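You operate a simulated robot arm through the tools that you are given. There is no shell and no other tool. Be economical: measure what you need, move in short steps, check, and stop when the job is done.

Carry out the task below with a simulated two-armed robot. There is one attempt and no reset: what you move stays moved.

JOB
On the worktop by the pantry door, fold the checked cloth in half.

The check looks at the end state, three seconds after you hand in, the way a careful person would. Anything else that was tipped, shoved, dropped, spilled or broken makes it a failure. Flat cloth is picked up by pressing the open fingertips on it (5 to 10 N) and closing them slowly along it; thin cloth reads only 2 to 8 mm in the jaws.

ROBOT AND FRAMES
Two 7-joint arms with two-finger parallel grippers on one trunk, on a base that drives. Base frame: it is fixed to the floor where the robot stands at the start and does not move with it; the origin is under the middle of the robot, x ahead of it, y to its left, z up; the surface under the hand at the start is at about z = 0.9. Lengths are in m, angles in degrees, forces in N, time in s.
The left shoulder is at the start at [0.07, 0.134, 1.176], the right one opposite. With the tool pointing down near the work surface each hand reaches from about 0.2 to 0.66 m from the robot's upright axis, wherever it stands, measured 20 degrees to its own side. Places, roughly: worktop by the pantry door [0.6, 0.1, 0.9]. Payload 1.57 kg a hand.
Tool frame (each hand has its own): the origin (TCP) lies between the finger pads and is the grasp point; the fingertips stand 0.03 m ahead of it; z points along the fingers, y is the line along which they close. The gripper opens to 0.08 m. The fingers are 0.017 m wide and 0.012 m thick; the gripper's body (0.04 by 0.082 m) begins 0.08 m behind the TCP.
Orientation is that of the tool frame in the base frame, as a unit quaternion [x, y, z, w]. With the fingers straight down and closing along the base's y, the tool's x points along the base's -x, its y along +y and its z along -z.

CONTROLS
- The arms move only by the tool arm_command. It takes "left_commands", "right_commands" or both (then of equal length, played together; a hand with none holds still); each is a list of rows, each a list of 3 entries, a list of its own where there are three numbers: the gripper command, from -1 (fully open) to 1 (shut), values between in proportion, then the shift along the base's x, y, z in cm, then the turn, a rotation vector about the base's x, y, z in degrees. In form: [[gripper, [dx, dy, dz], [wx, wy, wz]], ...]. A call has 1 to 8 rows; each row shifts and turns the commanded pose from where the row before left it. A row lasts 0.2 s, in which the tool goes at most 0.05 m and 8.6 degrees; a call with a longer step from one row to the next is refused whole, and so is a gripper value outside its range. Where a pose cannot be reached the arm comes as near as it can. A force on the tool above 40 N (or 10 N above the force at the start of the call, whichever is more), or a blocked arm, ends the call early, and 0.2 s more pass. Each finger travels about 0.153 m/s and halts on what it meets, pressing with about 41 N; the grip force reading is that of the motor and also rises with nothing between the fingers. The clock runs only during rows and for 0.2 s after the last one: add rows that do not move to give the fingers time. It gives the time, the measured TCP pose, the force on the tool (base axes), the opening and the grip force at its end, in the units of the frame above (readings bear some noise), with the torque about the TCP (base axes, N m) and any sound that the robot's microphone picked up, and new pictures: "pictures" is both (left out), scene, wrist or none (wrist: the cameras of the hands that moved).
- Cameras (640 x 400 px; columns grow to the right, rows downward): "scene" is now at [0.1328, 0.0094, 1.3839]; the picture's right is [-0.12, -0.99, 0.00], its down [-0.75, 0.09, -0.66] and it looks along [0.66, -0.08, -0.75] (base axes); focal length 250 px, centre (320, 200). "left" rides on the left gripper at [0.072, 0.007, -0.122] in its tool frame; the picture's right is [-0.09, 1.00, 0.00], its down [-0.84, -0.08, -0.54] and it looks along [-0.54, -0.05, 0.84] (tool axes); focal length 238 px, centre (320, 200). "right" rides on the right gripper at [0.072, -0.007, -0.122] in its tool frame; the picture's right is [0.09, 1.00, 0.00], its down [-0.84, 0.08, -0.54] and it looks along [-0.54, 0.05, 0.84] (tool axes); focal length 238 px, centre (320, 200). There is no depth. A picture from a camera that has moved, and an enlarged one, comes with that camera's place and axes in the base frame and with its lens. The place of the scene camera against the robot may be out by one fixed shift of up to 0.025 m in any direction.
- move_column(by): slides the trunk up (or, below 0, down) by that many m; the arms and the scene camera ride with it, the base frame stays. It gives what a move gives, with no picture.
- steer(legs): drives the robot by 1 to 6 legs, each [ahead, left, turn to the left] in m, m and degrees, along the robot's own axes; the way and the turn of a leg run together, so that a leg with both is an arc; at most 1.5 m and 180 degrees a leg. The arms and the cameras ride along, it lands a little off, and it stops where it bumps. It gives what a move gives, and a new picture of the scene camera.
- pan_tilt(pan, tilt): turns the head with the scene camera to pan (to the left, within 86 degrees either way) and tilt (down, from -29 to 69), counted from straight ahead of the robot. It gives what a move gives, and a new picture of the scene camera.
- enlarge(camera, box): a new picture of the part [left, top, right, bottom] of that camera's present view, enlarged. It takes no simulated time.
- hand_in(): hands the job in; it is judged then, once.

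Go step by step. Nothing tells you exact positions but the pictures and the camera data: compare them with the known pose of the tool, close in by small moves and look again before you grip or let go. The budget is 120 turns and 260 pictures, counting those below and the enlarged ones. Unless the task says otherwise, let go and move clear before handing in, and close with one line.

The tools are called by a JSON object that holds its "name" and its "arguments". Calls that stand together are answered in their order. arm_command: Moves the arms, as the interface text tells. Its arguments: {"type":"object","properties":{"left_commands":{"type":"array"},"right_commands":{"type":"array"},"pictures":{"type":"string","enum":["both","scene","wrist","none"]}},"required":[]} The other tools are called the same way: move_column (by) slides the trunk up or down; steer (legs) drives the base; pan_tilt (pan, tilt) turns the head that bears the scene camera; enlarge (camera, box) takes an enlarged picture of a part of a camera's view; hand_in () hands the job in.

At the start:

```text
t: 0.0
left_tool_pos: [0.4874, 0.1966, 1.1431]
left_ee_rot: [-0.001, 1.0, -0.001, 0.001]
left_contact_force: [0.7, -0.8, 0.5]
left_ft_torque: [0.05, 0.0, 0.0]
left_gripper_width: 0.08
left_grip_force: 0.1
right_tool_pos: [0.4175, -0.1677, 1.0744]
right_ee_rot: [0.0, 1.0, 0.0, 0.0]
right_contact_force: [0.1, 0.1, -0.7]
right_ft_torque: [0.01, -0.01, 0.02]
right_gripper_width: 0.0799
right_grip_force: 0.1
trunk travel left (down, up): [-0.75, 0.19]
robot x, y, heading: [0.0021, 0.0002, -0.2]
head pan, tilt: [-6.6, 48.7]
```

scene: 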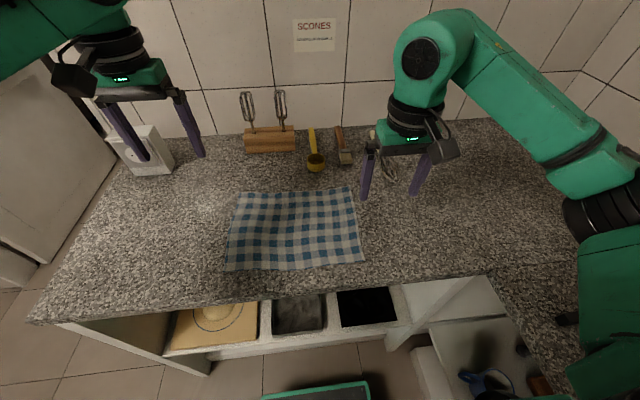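
right: 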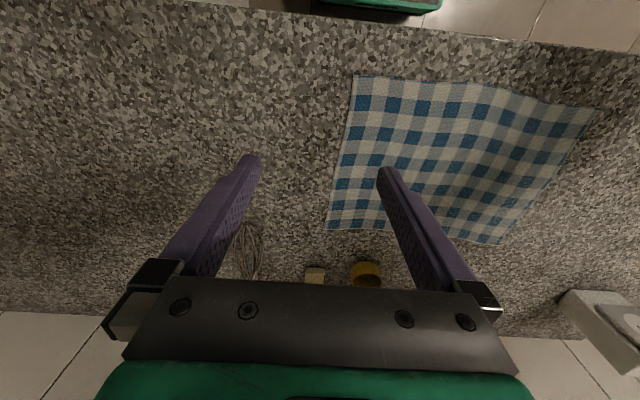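
left: 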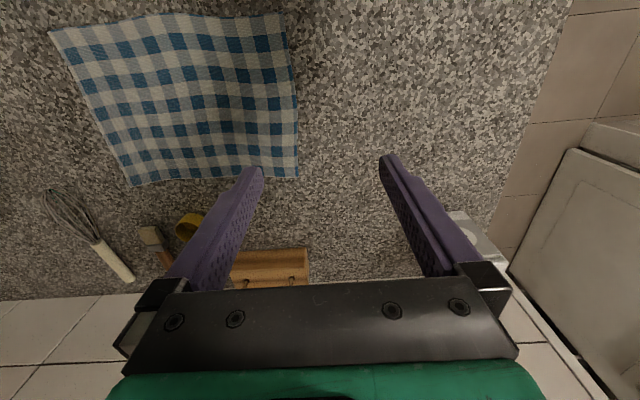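

The cloth lies at about x 0.37–0.595 and y −0.14–0.16, and the wrist cameras agree on this. I'll grip its two near corners and fold the near edge over onto the far edge. First I bring both hands above those corners with the fingers partly open.

{"name": "arm_command", "arguments": {"left_commands": [[0.25, [-1.67, -1.11, -2.9], [0, 0, 0]], [0.25, [-1.67, -1.11, -2.9], [0, 0, 0]], [0.25, [-1.67, -1.11, -2.9], [0, 0, 0]], [0.25, [-1.67, -1.11, -2.9], [0, 0, 0]], [0.25, [-1.67, -1.11, -2.9], [0, 0, 0]], [0.25, [-1.67, -1.11, -2.9], [0, 0, 0]], [0.25, [0, 0, 0], [0, 0, 0]]], "right_commands": [[0.25, [-0.625, 1.0, -1.75], [0, 0, 0]], [0.25, [-0.625, 1.0, -1.75], [0, 0, 0]], [0.25, [-0.625, 1.0, -1.75], [0, 0, 0]], [0.25, [-0.625, 1.0, -1.75], [0, 0, 0]], [0.25, [-0.625, 1.0, -1.75], [0, 0, 0]], [0.25, [-0.625, 1.0, -1.75], [0, 0, 0]], [0.25, [0, 0, 0], [0, 0, 0]]]}}

```text
t: 1.6
left_tool_pos: [0.3886, 0.1297, 0.9697]
left_ee_rot: [0.0, 1.0, 0.0, 0.0]
left_contact_force: [-1.0, -0.5, -0.1]
left_ft_torque: [0.0, 0.01, -0.01]
left_gripper_width: 0.0299
left_grip_force: 0.1
right_tool_pos: [0.3805, -0.1071, 0.9693]
right_ee_rot: [0.0, 1.0, 0.0, 0.0]
right_contact_force: [0.5, 0.5, 0.3]
right_ft_torque: [-0.03, -0.02, -0.02]
right_gripper_width: 0.0299
right_grip_force: 0.1
trunk travel left (down, up): [-0.75, 0.19]
robot x, y, heading: [-0.0023, -0.0011, -0.1]
head pan, tilt: [-6.6, 48.7]
camera scene: at [0.1327, 0.0093, 1.3839], right [-0.12, -0.99, 0.0], down [-0.75, 0.09, -0.66], along [0.66, -0.08, -0.75], focal length 250 px, centre (320, 200)
camera right: at [0.3086, -0.1134, 1.0907], right [-0.09, 1.0, 0.0], down [0.84, 0.08, 0.54], along [0.54, 0.05, -0.84], focal length 238 px, centre (320, 200)
camera left: at [0.3168, 0.1355, 1.0916], right [0.09, 1.0, 0.0], down [0.84, -0.08, 0.54], along [0.54, -0.05, -0.84], focal length 238 px, centre (320, 200)
```

scene: 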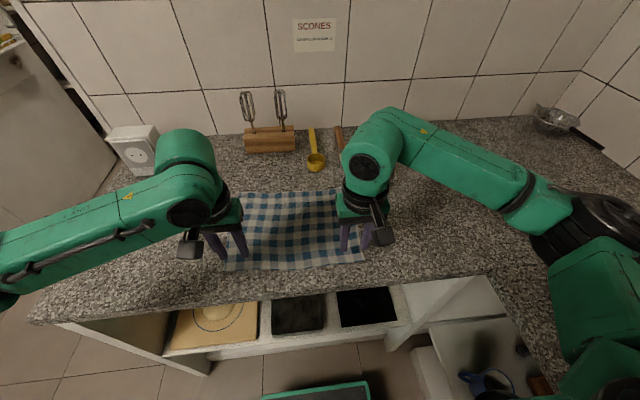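
right: 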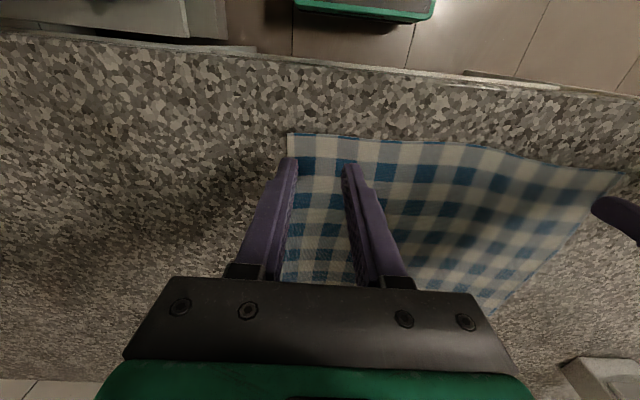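
left: 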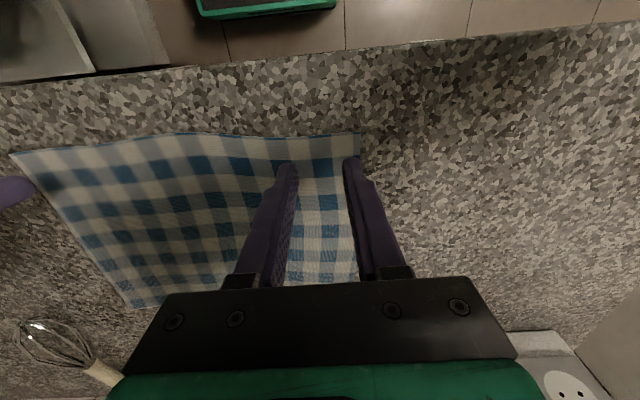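

Both hands sit over the corners, but their outer fingers are close to the cloth edge. I'll shift them slightly inward and descend almost to contact.

{"name": "arm_command", "arguments": {"left_commands": [[0.25, [0, -0.4, -1.2], [0, 0, 0]], [0.25, [0, 0, -1.2], [0, 0, 0]], [0.25, [0, 0, -0.8], [0, 0, 0]], [0.25, [0, 0, -0.3], [0, 0, 0]], [0.25, [0, 0, 0], [0, 0, 0]]], "right_commands": [[0.25, [0.1, 0.6, -1.2], [0, 0, 0]], [0.25, [0, 0, -1.2], [0, 0, 0]], [0.25, [0, 0, -0.8], [0, 0, 0]], [0.25, [0, 0, -0.3], [0, 0, 0]], [0.25, [0, 0, 0], [0, 0, 0]]], "pictures": "wrist"}}

```text
t: 2.8
left_tool_pos: [0.3879, 0.1256, 0.933]
left_ee_rot: [0.0, 1.0, 0.0, 0.0]
left_contact_force: [0.3, -0.3, -0.6]
left_ft_torque: [0.01, -0.01, -0.03]
left_gripper_width: 0.0302
left_grip_force: 0.1
right_tool_pos: [0.3802, -0.1015, 0.9358]
right_ee_rot: [0.0, 1.0, 0.001, 0.0]
right_contact_force: [0.0, -0.1, -0.3]
right_ft_torque: [0.01, 0.03, -0.01]
right_gripper_width: 0.0299
right_grip_force: 0.0
trunk travel left (down, up): [-0.75, 0.19]
robot x, y, heading: [0.0029, 0.0015, -0.1]
head pan, tilt: [-6.6, 48.7]
camera right: at [0.3094, -0.1086, 1.0573], right [-0.09, 1.0, 0.0], down [0.84, 0.08, 0.54], along [0.54, 0.05, -0.84], focal length 238 px, centre (320, 200)
camera left: at [0.3168, 0.1321, 1.0552], right [0.09, 1.0, 0.0], down [0.84, -0.08, 0.54], along [0.54, -0.05, -0.84], focal length 238 px, centre (320, 200)
```

right: 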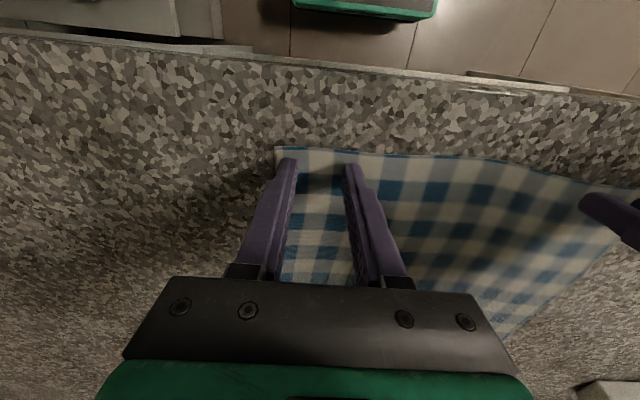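
left: 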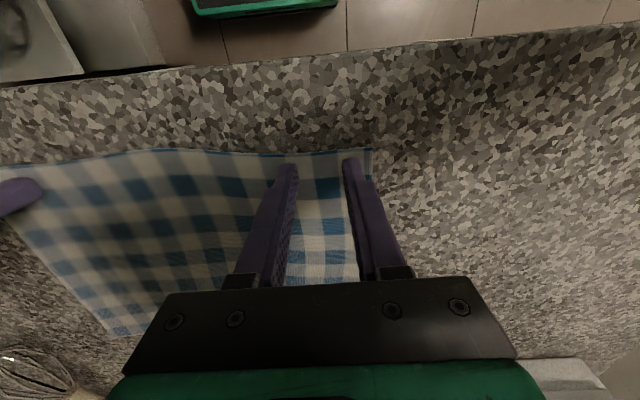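

There's no contact yet and both hands are well placed. I'll go on down in small steps.

{"name": "arm_command", "arguments": {"left_commands": [[0.25, [0, 0, -0.2], [0, 0, 0]], [0.25, [0, 0, -0.1], [0, 0, 0]], [0.25, [0, 0, 0], [0, 0, 0]]], "right_commands": [[0.25, [0, 0, -0.4], [0, 0, 0]], [0.25, [0, 0, -0.2], [0, 0, 0]], [0.25, [0, 0, 0], [0, 0, 0]]], "pictures": "none"}}

```text
t: 3.6
left_tool_pos: [0.3866, 0.1253, 0.9311]
left_ee_rot: [0.0, 1.0, 0.001, 0.001]
left_contact_force: [1.0, 0.0, 5.6]
left_ft_torque: [0.03, -0.02, 0.0]
left_gripper_width: 0.03
left_grip_force: 0.0
right_tool_pos: [0.3803, -0.1009, 0.9309]
right_ee_rot: [0.0, 1.0, 0.0, 0.001]
right_contact_force: [2.5, -1.8, 12.5]
right_ft_torque: [-0.16, -0.02, 0.02]
right_gripper_width: 0.03
right_grip_force: 0.4
trunk travel left (down, up): [-0.75, 0.19]
robot x, y, heading: [-0.0012, 0.0022, 0.3]
head pan, tilt: [-6.6, 48.7]
```

Both hands press on the cloth, the left at 5.6 N and the right at 12.5 N. I'll ease the right up a little, press the left slightly more, and close slowly.

{"name": "arm_command", "arguments": {"left_commands": [[0.25, [0, 0, -0.03], [0, 0, 0]], [0.38, [0, 0, 0], [0, 0, 0]], [0.5, [0, 0, 0], [0, 0, 0]], [0.62, [0, 0, 0], [0, 0, 0]], [0.74, [0, 0, 0], [0, 0, 0]], [0.86, [0, 0, 0], [0, 0, 0]], [1, [0, 0, 0], [0, 0, 0]], [1, [0, 0, 0], [0, 0, 0]]], "right_commands": [[0.25, [0, 0, 0.09], [0, 0, 0]], [0.38, [0, 0, 0], [0, 0, 0]], [0.5, [0, 0, 0], [0, 0, 0]], [0.62, [0, 0, 0], [0, 0, 0]], [0.74, [0, 0, 0], [0, 0, 0]], [0.86, [0, 0, 0], [0, 0, 0]], [1, [0, 0, 0], [0, 0, 0]], [1, [0, 0, 0], [0, 0, 0]]]}}

```text
t: 5.4
left_tool_pos: [0.3841, 0.1251, 0.933]
left_ee_rot: [0.001, 1.0, -0.002, 0.001]
left_contact_force: [-0.1, -19.2, 10.4]
left_ft_torque: [-0.58, 0.02, 0.01]
left_gripper_width: 0.0022
left_grip_force: 23.8
right_tool_pos: [0.3788, -0.0997, 0.9307]
right_ee_rot: [0.0, 1.0, 0.002, 0.0]
right_contact_force: [1.5, 18.7, 4.5]
right_ft_torque: [0.57, -0.02, 0.03]
right_gripper_width: 0.0023
right_grip_force: 24.0
trunk travel left (down, up): [-0.75, 0.19]
robot x, y, heading: [0.004, -0.0002, 0.1]
head pan, tilt: [-6.6, 48.7]
camera scene: at [0.1306, 0.0087, 1.3841], right [-0.12, -0.99, 0.0], down [-0.75, 0.09, -0.66], along [0.66, -0.08, -0.75], focal length 250 px, centre (320, 200)
camera right: at [0.3074, -0.1072, 1.053], right [-0.09, 1.0, 0.0], down [0.84, 0.08, 0.54], along [0.54, 0.05, -0.84], focal length 238 px, centre (320, 200)
camera left: at [0.314, 0.1314, 1.0531], right [0.09, 1.0, 0.0], down [0.84, -0.08, 0.54], along [0.54, -0.05, -0.84], focal length 238 px, centre (320, 200)
```

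scene: 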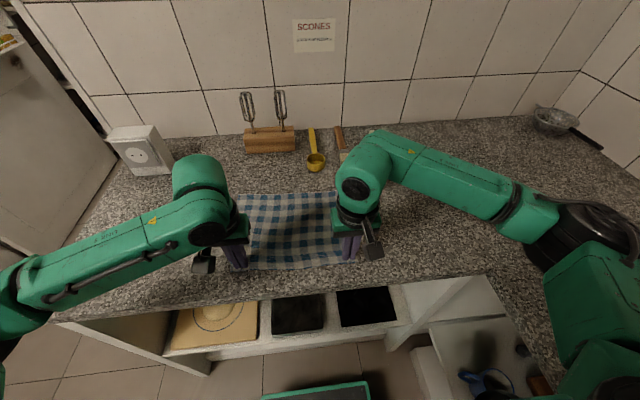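
right: 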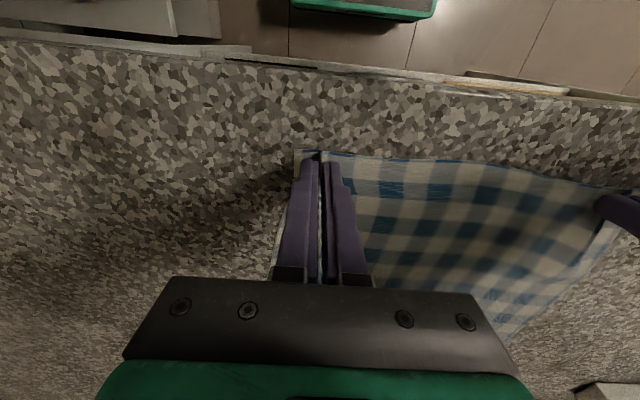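
left: 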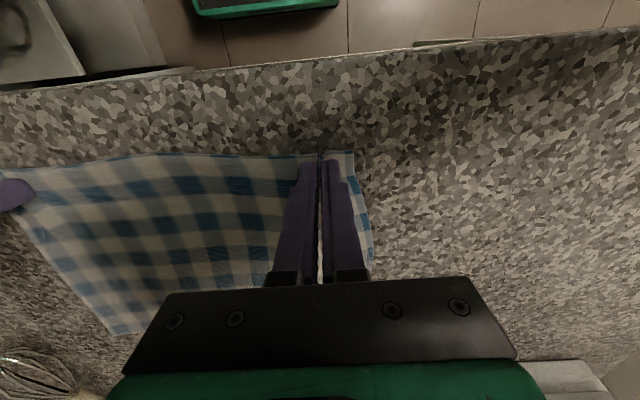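

Both jaws hold cloth (2.2 mm each), and it is taut between the hands. I'll bring the hands slightly towards each other and start the folding arc, with a small tilt so the edge rolls over.

{"name": "arm_command", "arguments": {"left_commands": [[1, [0, -0.5, 1.0], [0, 0, 0]], [1, [0.4, 0, 2.0], [0, 3, 0]], [1, [0.8, 0, 2.0], [0, 3, 0]], [1, [1.2, 0, 1.5], [0, 3, 0]], [1, [1.4, 0, 1.2], [0, 3, 0]], [1, [0, 0, 0], [0, 0, 0]]], "right_commands": [[1, [0, 0.5, 1.0], [0, 0, 0]], [1, [0.4, 0, 2.0], [0, 3, 0]], [1, [0.8, 0, 2.0], [0, 3, 0]], [1, [1.2, 0, 1.5], [0, 3, 0]], [1, [1.4, 0, 1.2], [0, 3, 0]], [1, [0, 0, 0], [0, 0, 0]]]}}

```text
t: 6.8
left_tool_pos: [0.4242, 0.1239, 1.0097]
left_ee_rot: [0.0, 0.995, 0.0, -0.104]
left_contact_force: [-0.2, -5.7, -0.5]
left_ft_torque: [-0.22, -0.01, 0.02]
left_gripper_width: 0.0021
left_grip_force: 23.7
right_tool_pos: [0.4173, -0.0956, 1.0085]
right_ee_rot: [0.0, 0.995, 0.0, -0.105]
right_contact_force: [0.6, 7.1, 0.6]
right_ft_torque: [0.17, -0.05, -0.01]
right_gripper_width: 0.0022
right_grip_force: 23.5
trunk travel left (down, up): [-0.75, 0.19]
robot x, y, heading: [0.0001, -0.0015, -0.2]
head pan, tilt: [-6.6, 48.7]
camera scene: at [0.1322, 0.0095, 1.384], right [-0.12, -0.99, 0.0], down [-0.75, 0.09, -0.66], along [0.66, -0.08, -0.75], focal length 250 px, centre (320, 200)
camera right: at [0.3736, -0.102, 1.142], right [-0.09, 1.0, 0.02], down [0.93, 0.08, 0.36], along [0.35, 0.05, -0.93], focal length 238 px, centre (320, 200)
camera left: at [0.3803, 0.1295, 1.1435], right [0.09, 1.0, -0.02], down [0.93, -0.08, 0.36], along [0.35, -0.05, -0.93], focal length 238 px, centre (320, 200)
```

scene: 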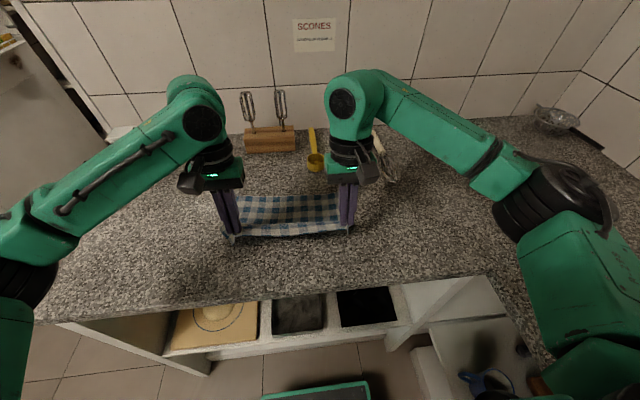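
right: 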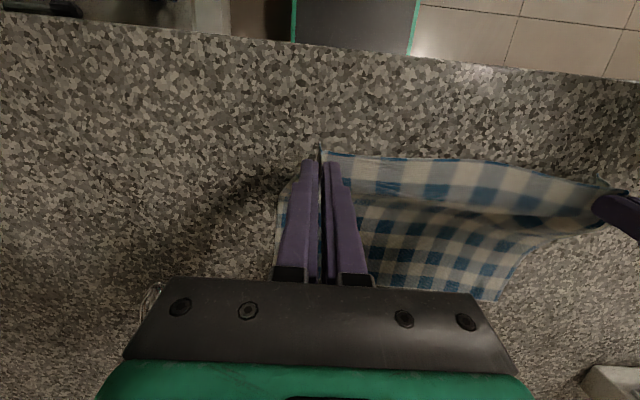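
left: 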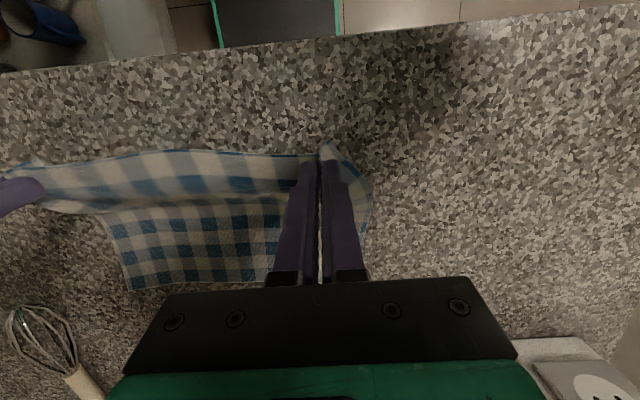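

The near edge is up and the far half stays in place. I continue over the top of the arc.

{"name": "arm_command", "arguments": {"left_commands": [[1, [1.8, -0.2, 0.8], [0, 3, 0]], [1, [2.0, -0.1, 0.5], [0, 3, 0]], [1, [2.2, 0, 0], [0, 3, 0]], [1, [2.2, 0, -0.6], [0, 3, 0]], [1, [2.0, 0, -1.0], [0, 3, 0]], [1, [0, 0, 0], [0, 0, 0]]], "right_commands": [[1, [1.8, 0.2, 0.8], [0, 3, 0]], [1, [2.0, 0.1, 0.5], [0, 3, 0]], [1, [2.2, 0, 0], [0, 3, 0]], [1, [2.2, 0, -0.6], [0, 3, 0]], [1, [2.0, 0, -1.0], [0, 3, 0]], [1, [0, 0, 0], [0, 0, 0]]]}}

```text
t: 8.2
left_tool_pos: [0.5062, 0.1092, 1.0076]
left_ee_rot: [0.001, 0.972, -0.001, -0.234]
left_contact_force: [0.6, -0.6, 0.4]
left_ft_torque: [-0.01, -0.05, -0.01]
left_gripper_width: 0.0022
left_grip_force: 23.8
left hand out of reach, approached as far as the arm can: row 5
right_tool_pos: [0.4999, -0.0906, 1.0154]
right_ee_rot: [0.001, 0.978, 0.0, -0.207]
right_contact_force: [-0.5, 0.8, -0.2]
right_ft_torque: [-0.05, 0.03, 0.03]
right_gripper_width: 0.0023
right_grip_force: 23.9
right hand out of reach, approached as far as the arm can: row 5
trunk travel left (down, up): [-0.75, 0.19]
robot x, y, heading: [-0.0014, 0.0001, 0.2]
head pan, tilt: [-6.6, 48.7]
camera scene: at [0.1321, 0.0106, 1.384], right [-0.12, -0.99, 0.0], down [-0.75, 0.09, -0.66], along [0.66, -0.08, -0.75], focal length 250 px, centre (320, 200)
camera right: at [0.4843, -0.0963, 1.1556], right [-0.08, 1.0, 0.04], down [0.98, 0.08, 0.16], along [0.15, 0.05, -0.99], focal length 238 px, centre (320, 200)
camera left: at [0.498, 0.1163, 1.1493], right [0.08, 1.0, -0.04], down [0.99, -0.08, 0.1], along [0.1, -0.05, -0.99], focal length 238 px, centre (320, 200)
```

scene: 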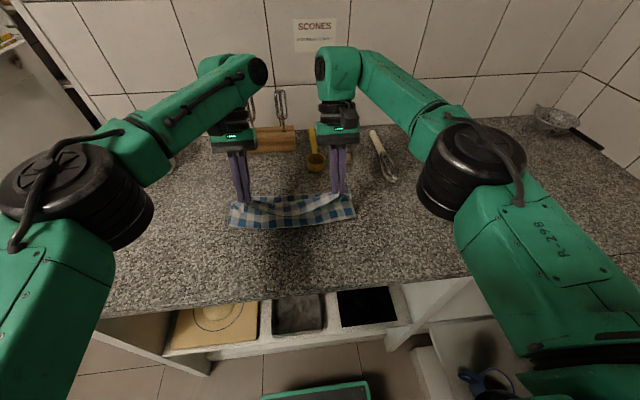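
right: 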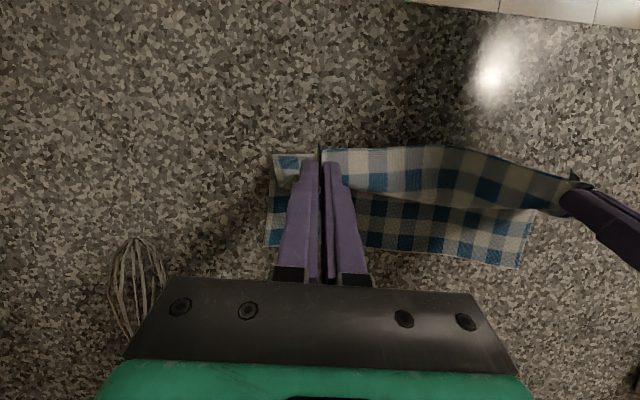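
left: 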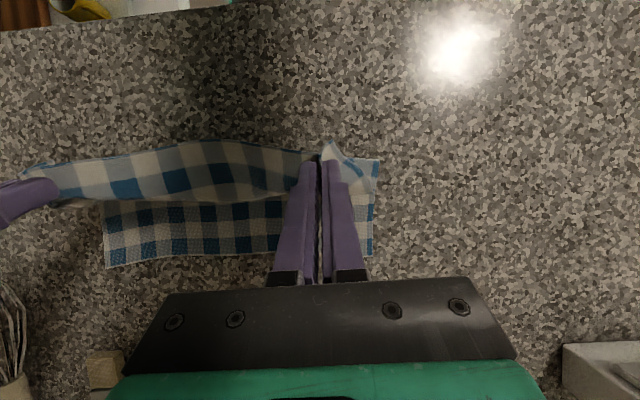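

The tilt takes the arms to the limit of their reach, so I'll take some of it out while moving forward.

{"name": "arm_command", "arguments": {"left_commands": [[1, [0, 0, 0], [0, -6, 0]], [1, [0, 0, 0], [0, -6, 0]], [1, [0.5, 0, -0.5], [0, -5, 0]], [1, [0.5, 0, -0.5], [0, -5, 0]], [1, [0, 0, 0], [0, 0, 0]]], "right_commands": [[1, [0, 0, 0], [0, -6, 0]], [1, [0, 0, 0], [0, -6, 0]], [1, [0.5, 0, -0.5], [0, -5, 0]], [1, [0.5, 0, -0.5], [0, -5, 0]], [1, [0, 0, 0], [0, 0, 0]]]}}

```text
t: 9.4
left_tool_pos: [0.5171, 0.111, 0.9971]
left_ee_rot: [0.0, 0.999, -0.001, -0.042]
left_contact_force: [0.8, 0.0, -0.7]
left_ft_torque: [0.01, 0.01, 0.0]
left_gripper_width: 0.0021
left_grip_force: 24.3
right_tool_pos: [0.5109, -0.0912, 1.0043]
right_ee_rot: [0.0, 1.0, -0.001, -0.015]
right_contact_force: [0.8, 0.2, 0.4]
right_ft_torque: [0.02, 0.02, 0.02]
right_gripper_width: 0.0022
right_grip_force: 23.8
trunk travel left (down, up): [-0.75, 0.19]
robot x, y, heading: [-0.0011, 0.0042, -0.1]
head pan, tilt: [-6.6, 48.7]
camera scene: at [0.1329, 0.0094, 1.3839], right [-0.12, -0.99, 0.0], down [-0.75, 0.09, -0.66], along [0.66, -0.08, -0.75], focal length 250 px, centre (320, 200)
camera right: at [0.4435, -0.0982, 1.1283], right [-0.09, 1.0, 0.0], down [0.85, 0.08, 0.51], along [0.51, 0.05, -0.86], focal length 238 px, centre (320, 200)
camera left: at [0.4566, 0.118, 1.125], right [0.09, 1.0, -0.01], down [0.88, -0.08, 0.47], along [0.47, -0.05, -0.88], focal length 238 px, centre (320, 200)
```

scene: 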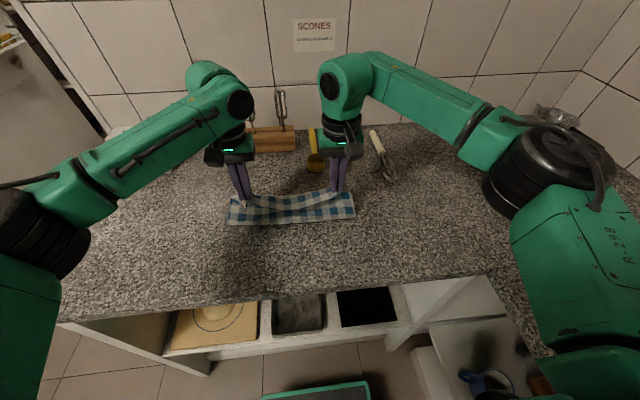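
right: 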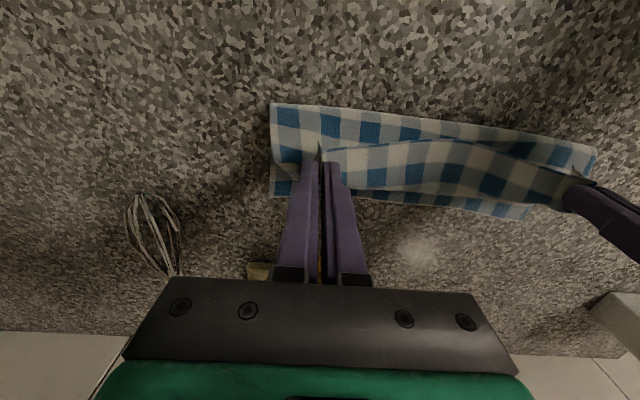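
left: 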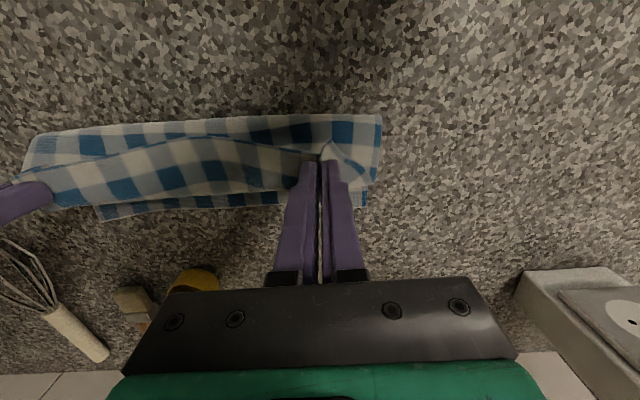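

The fold line sits at about x 0.482 and the far edge at about 0.583. I'll go forward and down to the far edge, spreading the hands slightly.

{"name": "arm_command", "arguments": {"left_commands": [[1, [1.8, 0.2, -0.7], [0, -3, 0]], [1, [1.8, 0.2, -0.9], [0, 0, 0]], [1, [1.4, 0.2, -1.1], [0, 0, 0]], [1, [1.2, 0, -1.3], [0, 0, 0]], [1, [0, 0, 0], [0, 0, 0]]], "right_commands": [[1, [1.9, -0.2, -0.9], [0, 0, 0]], [1, [1.9, -0.2, -1.1], [0, 0, 0]], [1, [1.5, -0.2, -1.3], [0, 0, 0]], [1, [1.3, 0, -1.4], [0, 0, 0]], [1, [0, 0, 0], [0, 0, 0]]]}}

```text
t: 10.6
left_tool_pos: [0.5778, 0.1165, 0.9584]
left_ee_rot: [0.0, 1.0, 0.001, -0.017]
left_contact_force: [-0.2, -2.9, -0.4]
left_ft_torque: [-0.03, 0.01, 0.0]
left_gripper_width: 0.0018
left_grip_force: 24.0
right_tool_pos: [0.5777, -0.099, 0.9581]
right_ee_rot: [-0.001, 1.0, 0.001, -0.017]
right_contact_force: [-0.5, 4.1, 0.3]
right_ft_torque: [0.11, 0.0, 0.01]
right_gripper_width: 0.0021
right_grip_force: 24.2
trunk travel left (down, up): [-0.75, 0.19]
robot x, y, heading: [0.0016, 0.0015, 0.1]
head pan, tilt: [-6.6, 48.7]
camera scene: at [0.1324, 0.0093, 1.3839], right [-0.12, -0.99, 0.0], down [-0.75, 0.09, -0.66], along [0.66, -0.08, -0.75], focal length 250 px, centre (320, 200)
camera right: at [0.5107, -0.1061, 1.0828], right [-0.09, 1.0, 0.0], down [0.85, 0.08, 0.51], along [0.51, 0.05, -0.86], focal length 238 px, centre (320, 200)
camera left: at [0.511, 0.1235, 1.0818], right [0.09, 1.0, 0.0], down [0.86, -0.08, 0.51], along [0.51, -0.05, -0.86], focal length 238 px, centre (320, 200)
```

scene: 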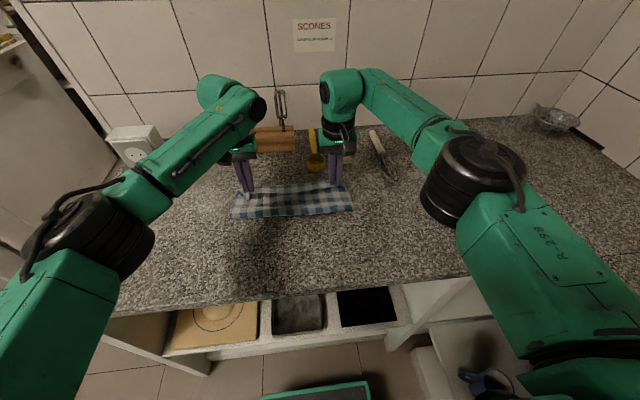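
right: 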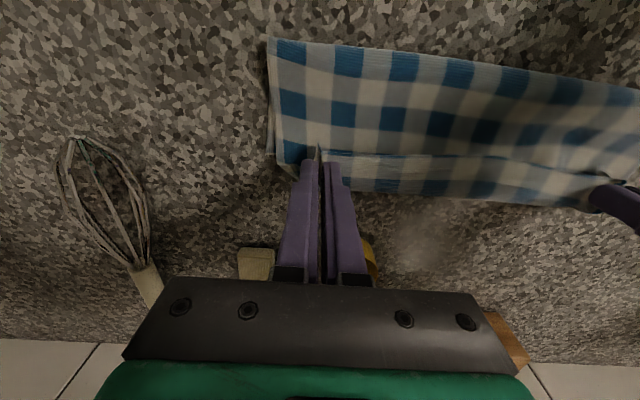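
left: 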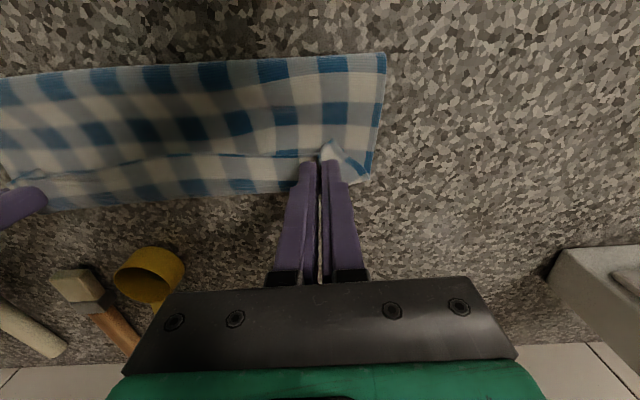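

The flap now lies over the far half, with the pinched strip curled towards me. I'll look closer before letting go.

{"name": "enlarge", "arguments": {"camera": "right", "box": [240, 20, 640, 270]}}

{"name": "enlarge", "arguments": {"camera": "left", "box": [0, 30, 400, 280]}}

{"name": "enlarge", "arguments": {"camera": "scene", "box": [200, 140, 400, 265]}}

```text
1.60 times, centred on (440, 145) of right
camera zoom: at [0.5107, -0.1061, 1.0828], right [-0.09, 1.0, 0.0], down [0.85, 0.08, 0.51], along [0.51, 0.05, -0.86], focal length 381 px, centre (128, 288)
```

zoom: 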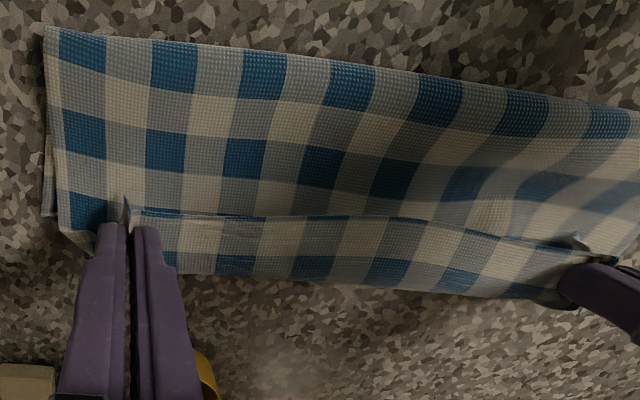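

```text
1.60 times, centred on (200, 155) of left
camera zoom: at [0.511, 0.1235, 1.0818], right [0.09, 1.0, 0.0], down [0.86, -0.08, 0.51], along [0.51, -0.05, -0.86], focal length 381 px, centre (512, 272)
```

zoom: 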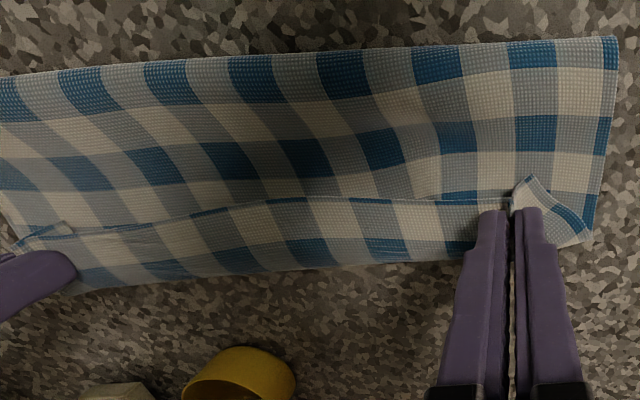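

```text
3.20 times, centred on (300, 202) of scene
camera zoom: at [0.1324, 0.0093, 1.3839], right [-0.12, -0.99, 0.0], down [-0.75, 0.09, -0.66], along [0.66, -0.08, -0.75], focal length 800 px, centre (384, 192)
```

zoom: 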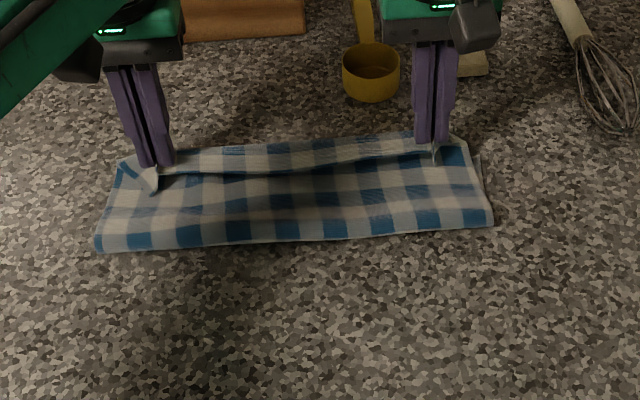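

The fold is well placed; only the gripped strip is turned back. I'll lower the hands a little, let go gently and see how it settles.

{"name": "arm_command", "arguments": {"left_commands": [[1, [0, 0, -0.8], [0, 0, 0]], [0.7, [0, 0, 0], [0, 0, 0]], [0.4, [0, 0, 0], [0, 0, 0]], [0.2, [0, 0, 0], [0, 0, 0]], [0.2, [0, 0, 1.5], [0, 0, 0]], [0.2, [0, 0, 2.5], [0, 0, 0]], [0.2, [0, 0, 2.5], [0, 0, 0]], [0.2, [0, 0, 0], [0, 0, 0]]], "right_commands": [[1, [0, 0, -0.8], [0, 0, 0]], [0.7, [0, 0, 0], [0, 0, 0]], [0.4, [0, 0, 0], [0, 0, 0]], [0.2, [0, 0, 0], [0, 0, 0]], [0.2, [0, 0, 1.5], [0, 0, 0]], [0.2, [0, 0, 2.5], [0, 0, 0]], [0.2, [0, 0, 2.5], [0, 0, 0]], [0.2, [0, 0, 0], [0, 0, 0]]]}}

{"name": "enlarge", "arguments": {"camera": "scene", "box": [200, 140, 400, 265]}}

```text
t: 12.4
left_tool_pos: [0.5797, 0.1194, 1.0165]
left_ee_rot: [0.001, 1.0, -0.001, -0.017]
left_contact_force: [-1.2, 0.1, 0.3]
left_ft_torque: [-0.03, -0.01, 0.05]
left_gripper_width: 0.0321
left_grip_force: 0.0
right_tool_pos: [0.5786, -0.0981, 1.0152]
right_ee_rot: [0.0, 1.0, 0.0, -0.018]
right_contact_force: [-0.6, 0.2, 0.4]
right_ft_torque: [-0.02, 0.02, -0.04]
right_gripper_width: 0.0323
right_grip_force: 0.1
trunk travel left (down, up): [-0.75, 0.19]
robot x, y, heading: [0.0048, -0.0002, -0.0]
head pan, tilt: [-6.6, 48.7]
camera scene: at [0.1333, 0.0094, 1.3838], right [-0.12, -0.99, 0.0], down [-0.75, 0.09, -0.66], along [0.66, -0.08, -0.75], focal length 250 px, centre (320, 200)
camera right: at [0.5112, -0.104, 1.1392], right [-0.09, 1.0, 0.0], down [0.85, 0.08, 0.51], along [0.51, 0.05, -0.86], focal length 238 px, centre (320, 200)
camera left: at [0.5117, 0.1263, 1.1404], right [0.09, 1.0, 0.0], down [0.86, -0.08, 0.51], along [0.51, -0.05, -0.86], focal length 238 px, centre (320, 200)
```

scene: 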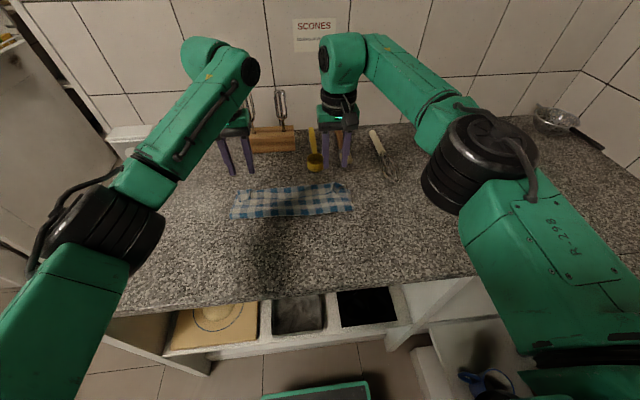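
right: 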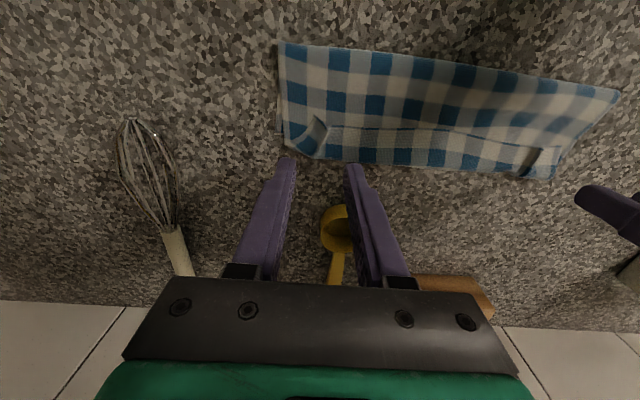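
left: 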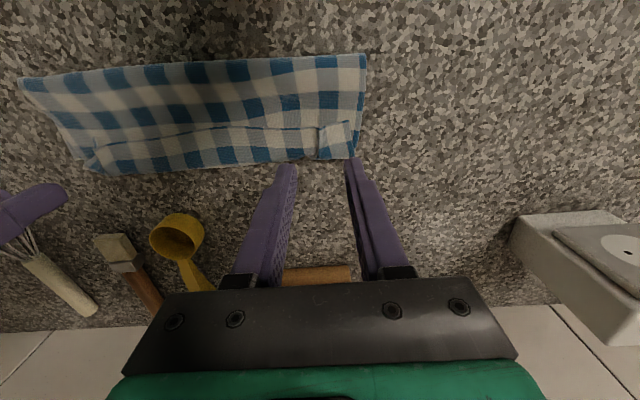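

```text
3.20 times, centred on (300, 202) of scene
camera zoom: at [0.1333, 0.0094, 1.3838], right [-0.12, -0.99, 0.0], down [-0.75, 0.09, -0.66], along [0.66, -0.08, -0.75], focal length 800 px, centre (384, 192)
```

zoom: 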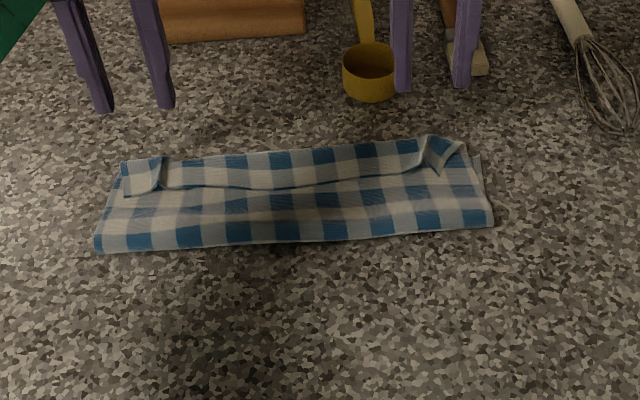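

The cloth is folded, but the pinched strip (about 3 cm) stays turned back and the top layer is longer than the bottom one, so this isn't a clean half. I'll grip the standing tents again and lay the edge back flat. Then I'll fold from the far edge towards me with the hands tilting forward, which lets the edge roll over properly.

{"name": "arm_command", "arguments": {"left_commands": [[0.2, [0, 0, -2.5], [0, 0, 0]], [0.2, [0, 0, -2.5], [0, 0, 0]], [0.2, [0, 0, -1.5], [0, 0, 0]], [0.2, [0, 0, -1.2], [0, 0, 0]], [0.2, [0, 0, 0], [0, 0, 0]]], "right_commands": [[0.2, [0, 0, -2.5], [0, 0, 0]], [0.2, [0, 0, -2.5], [0, 0, 0]], [0.2, [0, 0, -1.5], [0, 0, 0]], [0.2, [0, 0, -1.2], [0, 0, 0]], [0.2, [0, 0, 0], [0, 0, 0]]]}}

```text
t: 13.6
left_tool_pos: [0.5791, 0.1172, 0.9378]
left_ee_rot: [0.0, 1.0, 0.0, -0.018]
left_contact_force: [-0.2, -0.8, 0.1]
left_ft_torque: [0.0, 0.03, -0.01]
left_gripper_width: 0.0321
left_grip_force: 0.1
right_tool_pos: [0.5784, -0.0989, 0.9386]
right_ee_rot: [0.0, 1.0, 0.0, -0.017]
right_contact_force: [0.5, 0.4, 0.3]
right_ft_torque: [-0.02, 0.0, 0.01]
right_gripper_width: 0.0321
right_grip_force: 0.1
trunk travel left (down, up): [-0.75, 0.19]
robot x, y, heading: [0.0008, 0.0033, 0.2]
head pan, tilt: [-6.6, 48.7]
camera scene: at [0.1328, 0.0094, 1.3839], right [-0.12, -0.99, 0.0], down [-0.75, 0.09, -0.66], along [0.66, -0.08, -0.75], focal length 250 px, centre (320, 200)
camera right: at [0.5111, -0.1057, 1.0625], right [-0.09, 1.0, 0.0], down [0.85, 0.08, 0.51], along [0.51, 0.05, -0.86], focal length 238 px, centre (320, 200)
camera left: at [0.5121, 0.1244, 1.0622], right [0.09, 1.0, 0.0], down [0.86, -0.08, 0.51], along [0.51, -0.05, -0.86], focal length 238 px, centre (320, 200)
```

scene: 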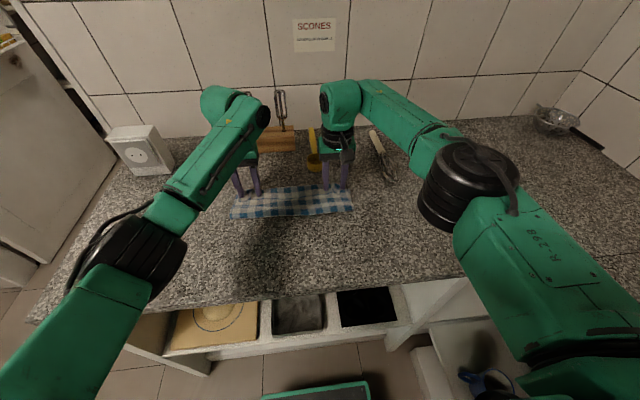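
right: 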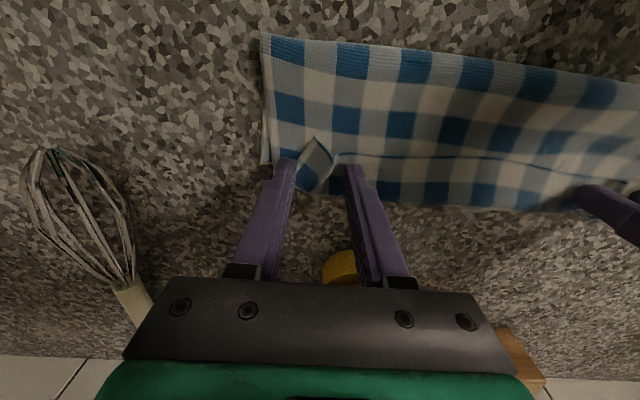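
left: 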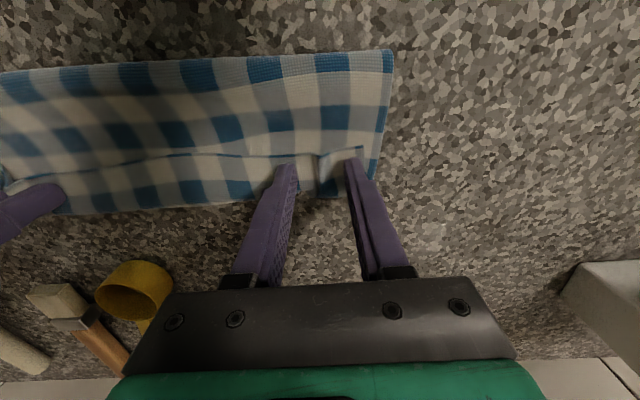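

The tents are between the fingers on both sides. I'll lower a touch and close slowly.

{"name": "arm_command", "arguments": {"left_commands": [[0.2, [0, 0, -0.35], [0, 0, 0]], [0.35, [0, 0, 0], [0, 0, 0]], [0.5, [0, 0, 0], [0, 0, 0]], [0.65, [0, 0, 0], [0, 0, 0]], [0.8, [0, 0, 0], [0, 0, 0]], [1, [0, 0, 0], [0, 0, 0]], [1, [0, 0, 0], [0, 0, 0]]], "right_commands": [[0.2, [0, 0, -0.4], [0, 0, 0]], [0.35, [0, 0, 0], [0, 0, 0]], [0.5, [0, 0, 0], [0, 0, 0]], [0.65, [0, 0, 0], [0, 0, 0]], [0.8, [0, 0, 0], [0, 0, 0]], [1, [0, 0, 0], [0, 0, 0]], [1, [0, 0, 0], [0, 0, 0]]], "pictures": "wrist"}}

```text
t: 15.2
left_tool_pos: [0.5787, 0.118, 0.9346]
left_ee_rot: [0.0, 1.0, -0.001, -0.017]
left_contact_force: [-0.5, -2.5, 0.6]
left_ft_torque: [-0.07, -0.03, -0.01]
left_gripper_width: 0.0022
left_grip_force: 23.7
right_tool_pos: [0.5784, -0.0987, 0.9355]
right_ee_rot: [0.0, 1.0, 0.001, -0.017]
right_contact_force: [-0.1, 2.4, 0.3]
right_ft_torque: [0.04, -0.01, -0.02]
right_gripper_width: 0.002
right_grip_force: 24.0
trunk travel left (down, up): [-0.75, 0.19]
robot x, y, heading: [0.0012, 0.0001, -0.0]
head pan, tilt: [-6.6, 48.7]
camera right: at [0.5103, -0.1051, 1.0586], right [-0.09, 1.0, 0.0], down [0.85, 0.08, 0.51], along [0.51, 0.05, -0.86], focal length 238 px, centre (320, 200)
camera left: at [0.5115, 0.1241, 1.0585], right [0.09, 1.0, 0.0], down [0.86, -0.08, 0.51], along [0.51, -0.05, -0.86], focal length 238 px, centre (320, 200)
```

right: 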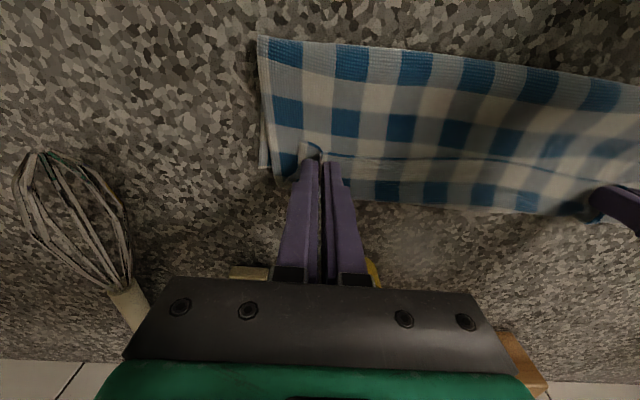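
left: 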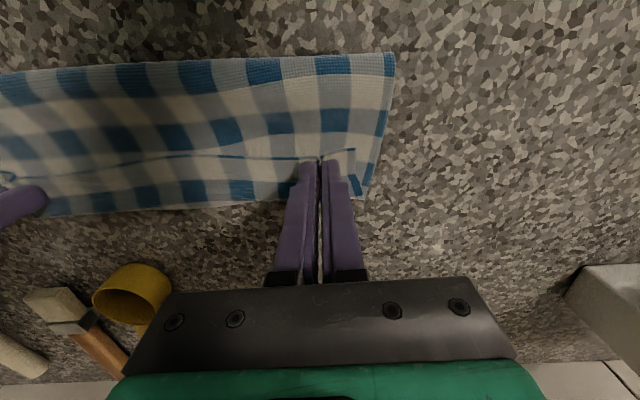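

The grip is good on both sides. I'll carry the edge back over towards me.

{"name": "arm_command", "arguments": {"left_commands": [[1, [-0.5, 0, 3.0], [0, 0, 0]], [1, [-2.0, 0, 3.0], [0, 0, 0]], [1, [-3.0, 0, 2.0], [0, 0, 0]], [1, [-3.5, 0, 0.5], [0, 0, 0]], [1, [-3.5, 0, -1.0], [0, 0, 0]], [1, [-3.5, 0, -2.0], [0, 0, 0]], [1, [-3.0, 0, -2.5], [0, 0, 0]], [1, [0, 0, 0], [0, 0, 0]]], "right_commands": [[1, [-0.5, 0, 3.0], [0, 0, 0]], [1, [-2.0, 0, 3.0], [0, 0, 0]], [1, [-3.0, 0, 2.0], [0, 0, 0]], [1, [-3.5, 0, 0.5], [0, 0, 0]], [1, [-3.5, 0, -1.0], [0, 0, 0]], [1, [-3.5, 0, -2.0], [0, 0, 0]], [1, [-3.0, 0, -2.5], [0, 0, 0]], [1, [0, 0, 0], [0, 0, 0]]]}}

{"name": "enlarge", "arguments": {"camera": "scene", "box": [180, 150, 420, 300]}}

```text
t: 17.0
left_tool_pos: [0.39, 0.121, 0.9606]
left_ee_rot: [0.0, 1.0, 0.0, -0.018]
left_contact_force: [0.2, -6.1, -0.1]
left_ft_torque: [-0.2, -0.02, -0.01]
left_gripper_width: 0.0019
left_grip_force: 23.7
right_tool_pos: [0.3847, -0.0979, 0.9651]
right_ee_rot: [0.001, 1.0, 0.0, -0.017]
right_contact_force: [-0.5, 6.5, 0.0]
right_ft_torque: [0.19, 0.03, -0.02]
right_gripper_width: 0.0023
right_grip_force: 23.6
trunk travel left (down, up): [-0.75, 0.19]
robot x, y, heading: [0.0021, -0.0029, -0.1]
head pan, tilt: [-6.6, 48.7]
camera scene: at [0.1337, 0.0095, 1.3838], right [-0.12, -0.99, 0.0], down [-0.75, 0.09, -0.66], along [0.66, -0.08, -0.75], focal length 250 px, centre (320, 200)
camera right: at [0.3188, -0.104, 1.0883], right [-0.09, 1.0, 0.0], down [0.85, 0.08, 0.51], along [0.51, 0.05, -0.86], focal length 238 px, centre (320, 200)
camera left: at [0.3228, 0.1273, 1.0856], right [0.09, 1.0, 0.0], down [0.86, -0.08, 0.51], along [0.51, -0.05, -0.86], focal length 238 px, centre (320, 200)
```

scene: 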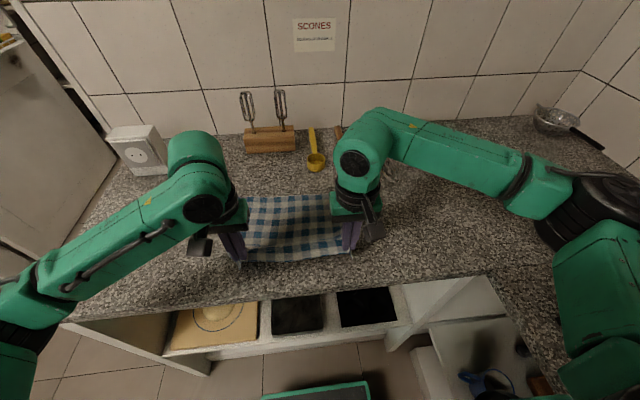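
right: 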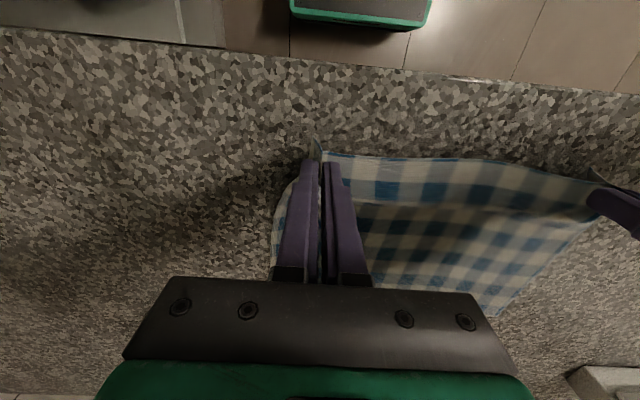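
left: 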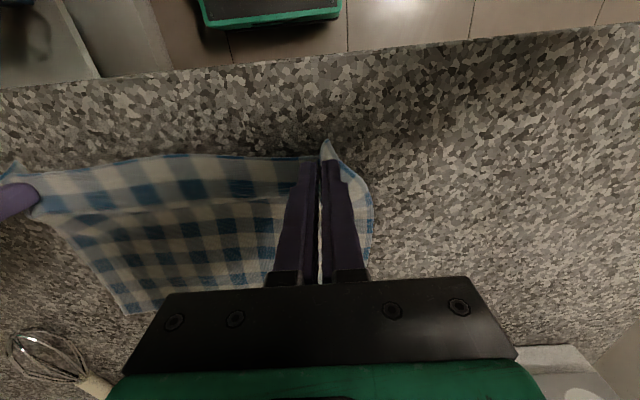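

```text
2.67 times, centred on (300, 225) of scene
camera zoom: at [0.1337, 0.0095, 1.3838], right [-0.12, -0.99, 0.0], down [-0.75, 0.09, -0.66], along [0.66, -0.08, -0.75], focal length 667 px, centre (373, 133)
```

zoom: 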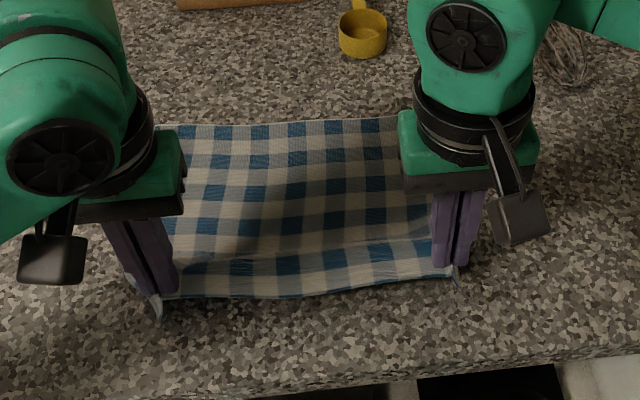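

The cloth is flat again. I'll lower the edge onto the worktop, let go and rise.

{"name": "arm_command", "arguments": {"left_commands": [[1, [-0.7, 0, -1.2], [0, 0, 0]], [1, [-0.5, 0, -1.0], [0, 0, 0]], [0.7, [0, 0, 0], [0, 0, 0]], [0.4, [0, 0, 0], [0, 0, 0]], [0.2, [0, 0, 0], [0, 0, 0]], [0.2, [0, 0, 2], [0, 0, 0]], [0.2, [0, 0, 4], [0, 0, 0]], [0.2, [0, 0, 4], [0, 0, 0]]], "right_commands": [[1, [-0.6, 0, -1.5], [0, 0, 0]], [1, [-0.4, 0, -1.2], [0, 0, 0]], [0.7, [0, 0, 0], [0, 0, 0]], [0.4, [0, 0, 0], [0, 0, 0]], [0.2, [0, 0, 0], [0, 0, 0]], [0.2, [0, 0, 2], [0, 0, 0]], [0.2, [0, 0, 4], [0, 0, 0]], [0.2, [0, 0, 4], [0, 0, 0]]]}}

```text
t: 18.8
left_tool_pos: [0.3769, 0.1172, 1.042]
left_ee_rot: [0.0, 1.0, -0.001, -0.017]
left_contact_force: [-0.5, -0.8, 0.1]
left_ft_torque: [0.0, 0.0, 0.01]
left_gripper_width: 0.032
left_grip_force: 0.0
right_tool_pos: [0.3778, -0.0992, 1.0371]
right_ee_rot: [0.0, 1.0, 0.0, -0.016]
right_contact_force: [0.3, -0.4, -0.7]
right_ft_torque: [-0.02, 0.03, -0.02]
right_gripper_width: 0.0319
right_grip_force: 0.0
trunk travel left (down, up): [-0.75, 0.19]
robot x, y, heading: [0.0019, -0.0003, 0.0]
head pan, tilt: [-6.6, 48.7]
camera scene: at [0.1321, 0.0094, 1.3839], right [-0.12, -0.99, 0.0], down [-0.75, 0.09, -0.66], along [0.66, -0.08, -0.75], focal length 250 px, centre (320, 200)
camera right: at [0.3091, -0.1062, 1.1601], right [-0.09, 1.0, 0.0], down [0.85, 0.08, 0.51], along [0.51, 0.05, -0.86], focal length 238 px, centre (320, 200)
camera left: at [0.3092, 0.1239, 1.1663], right [0.09, 1.0, 0.0], down [0.86, -0.08, 0.51], along [0.51, -0.05, -0.86], focal length 238 px, centre (320, 200)
```

scene: 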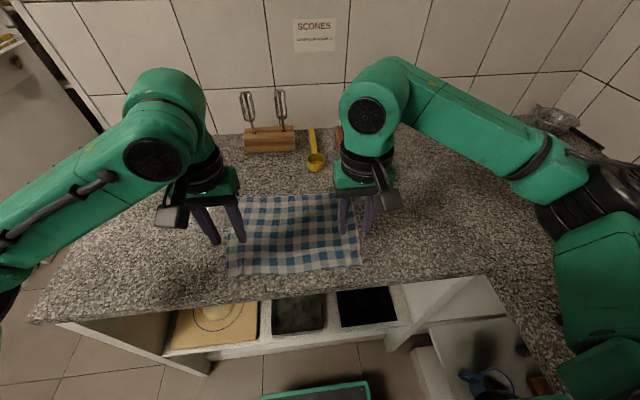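
right: 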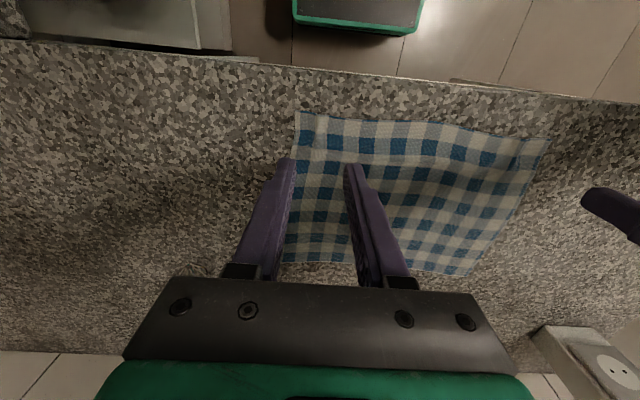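
left: 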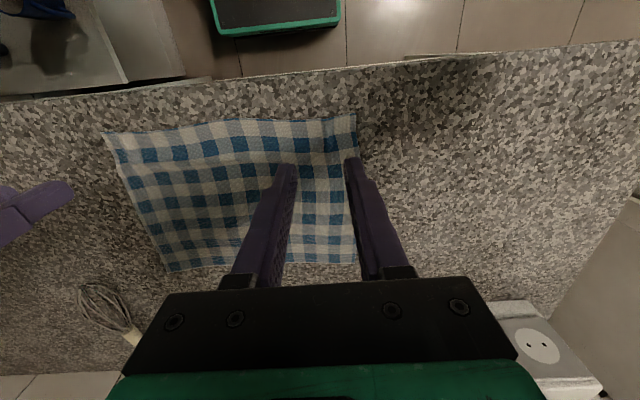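

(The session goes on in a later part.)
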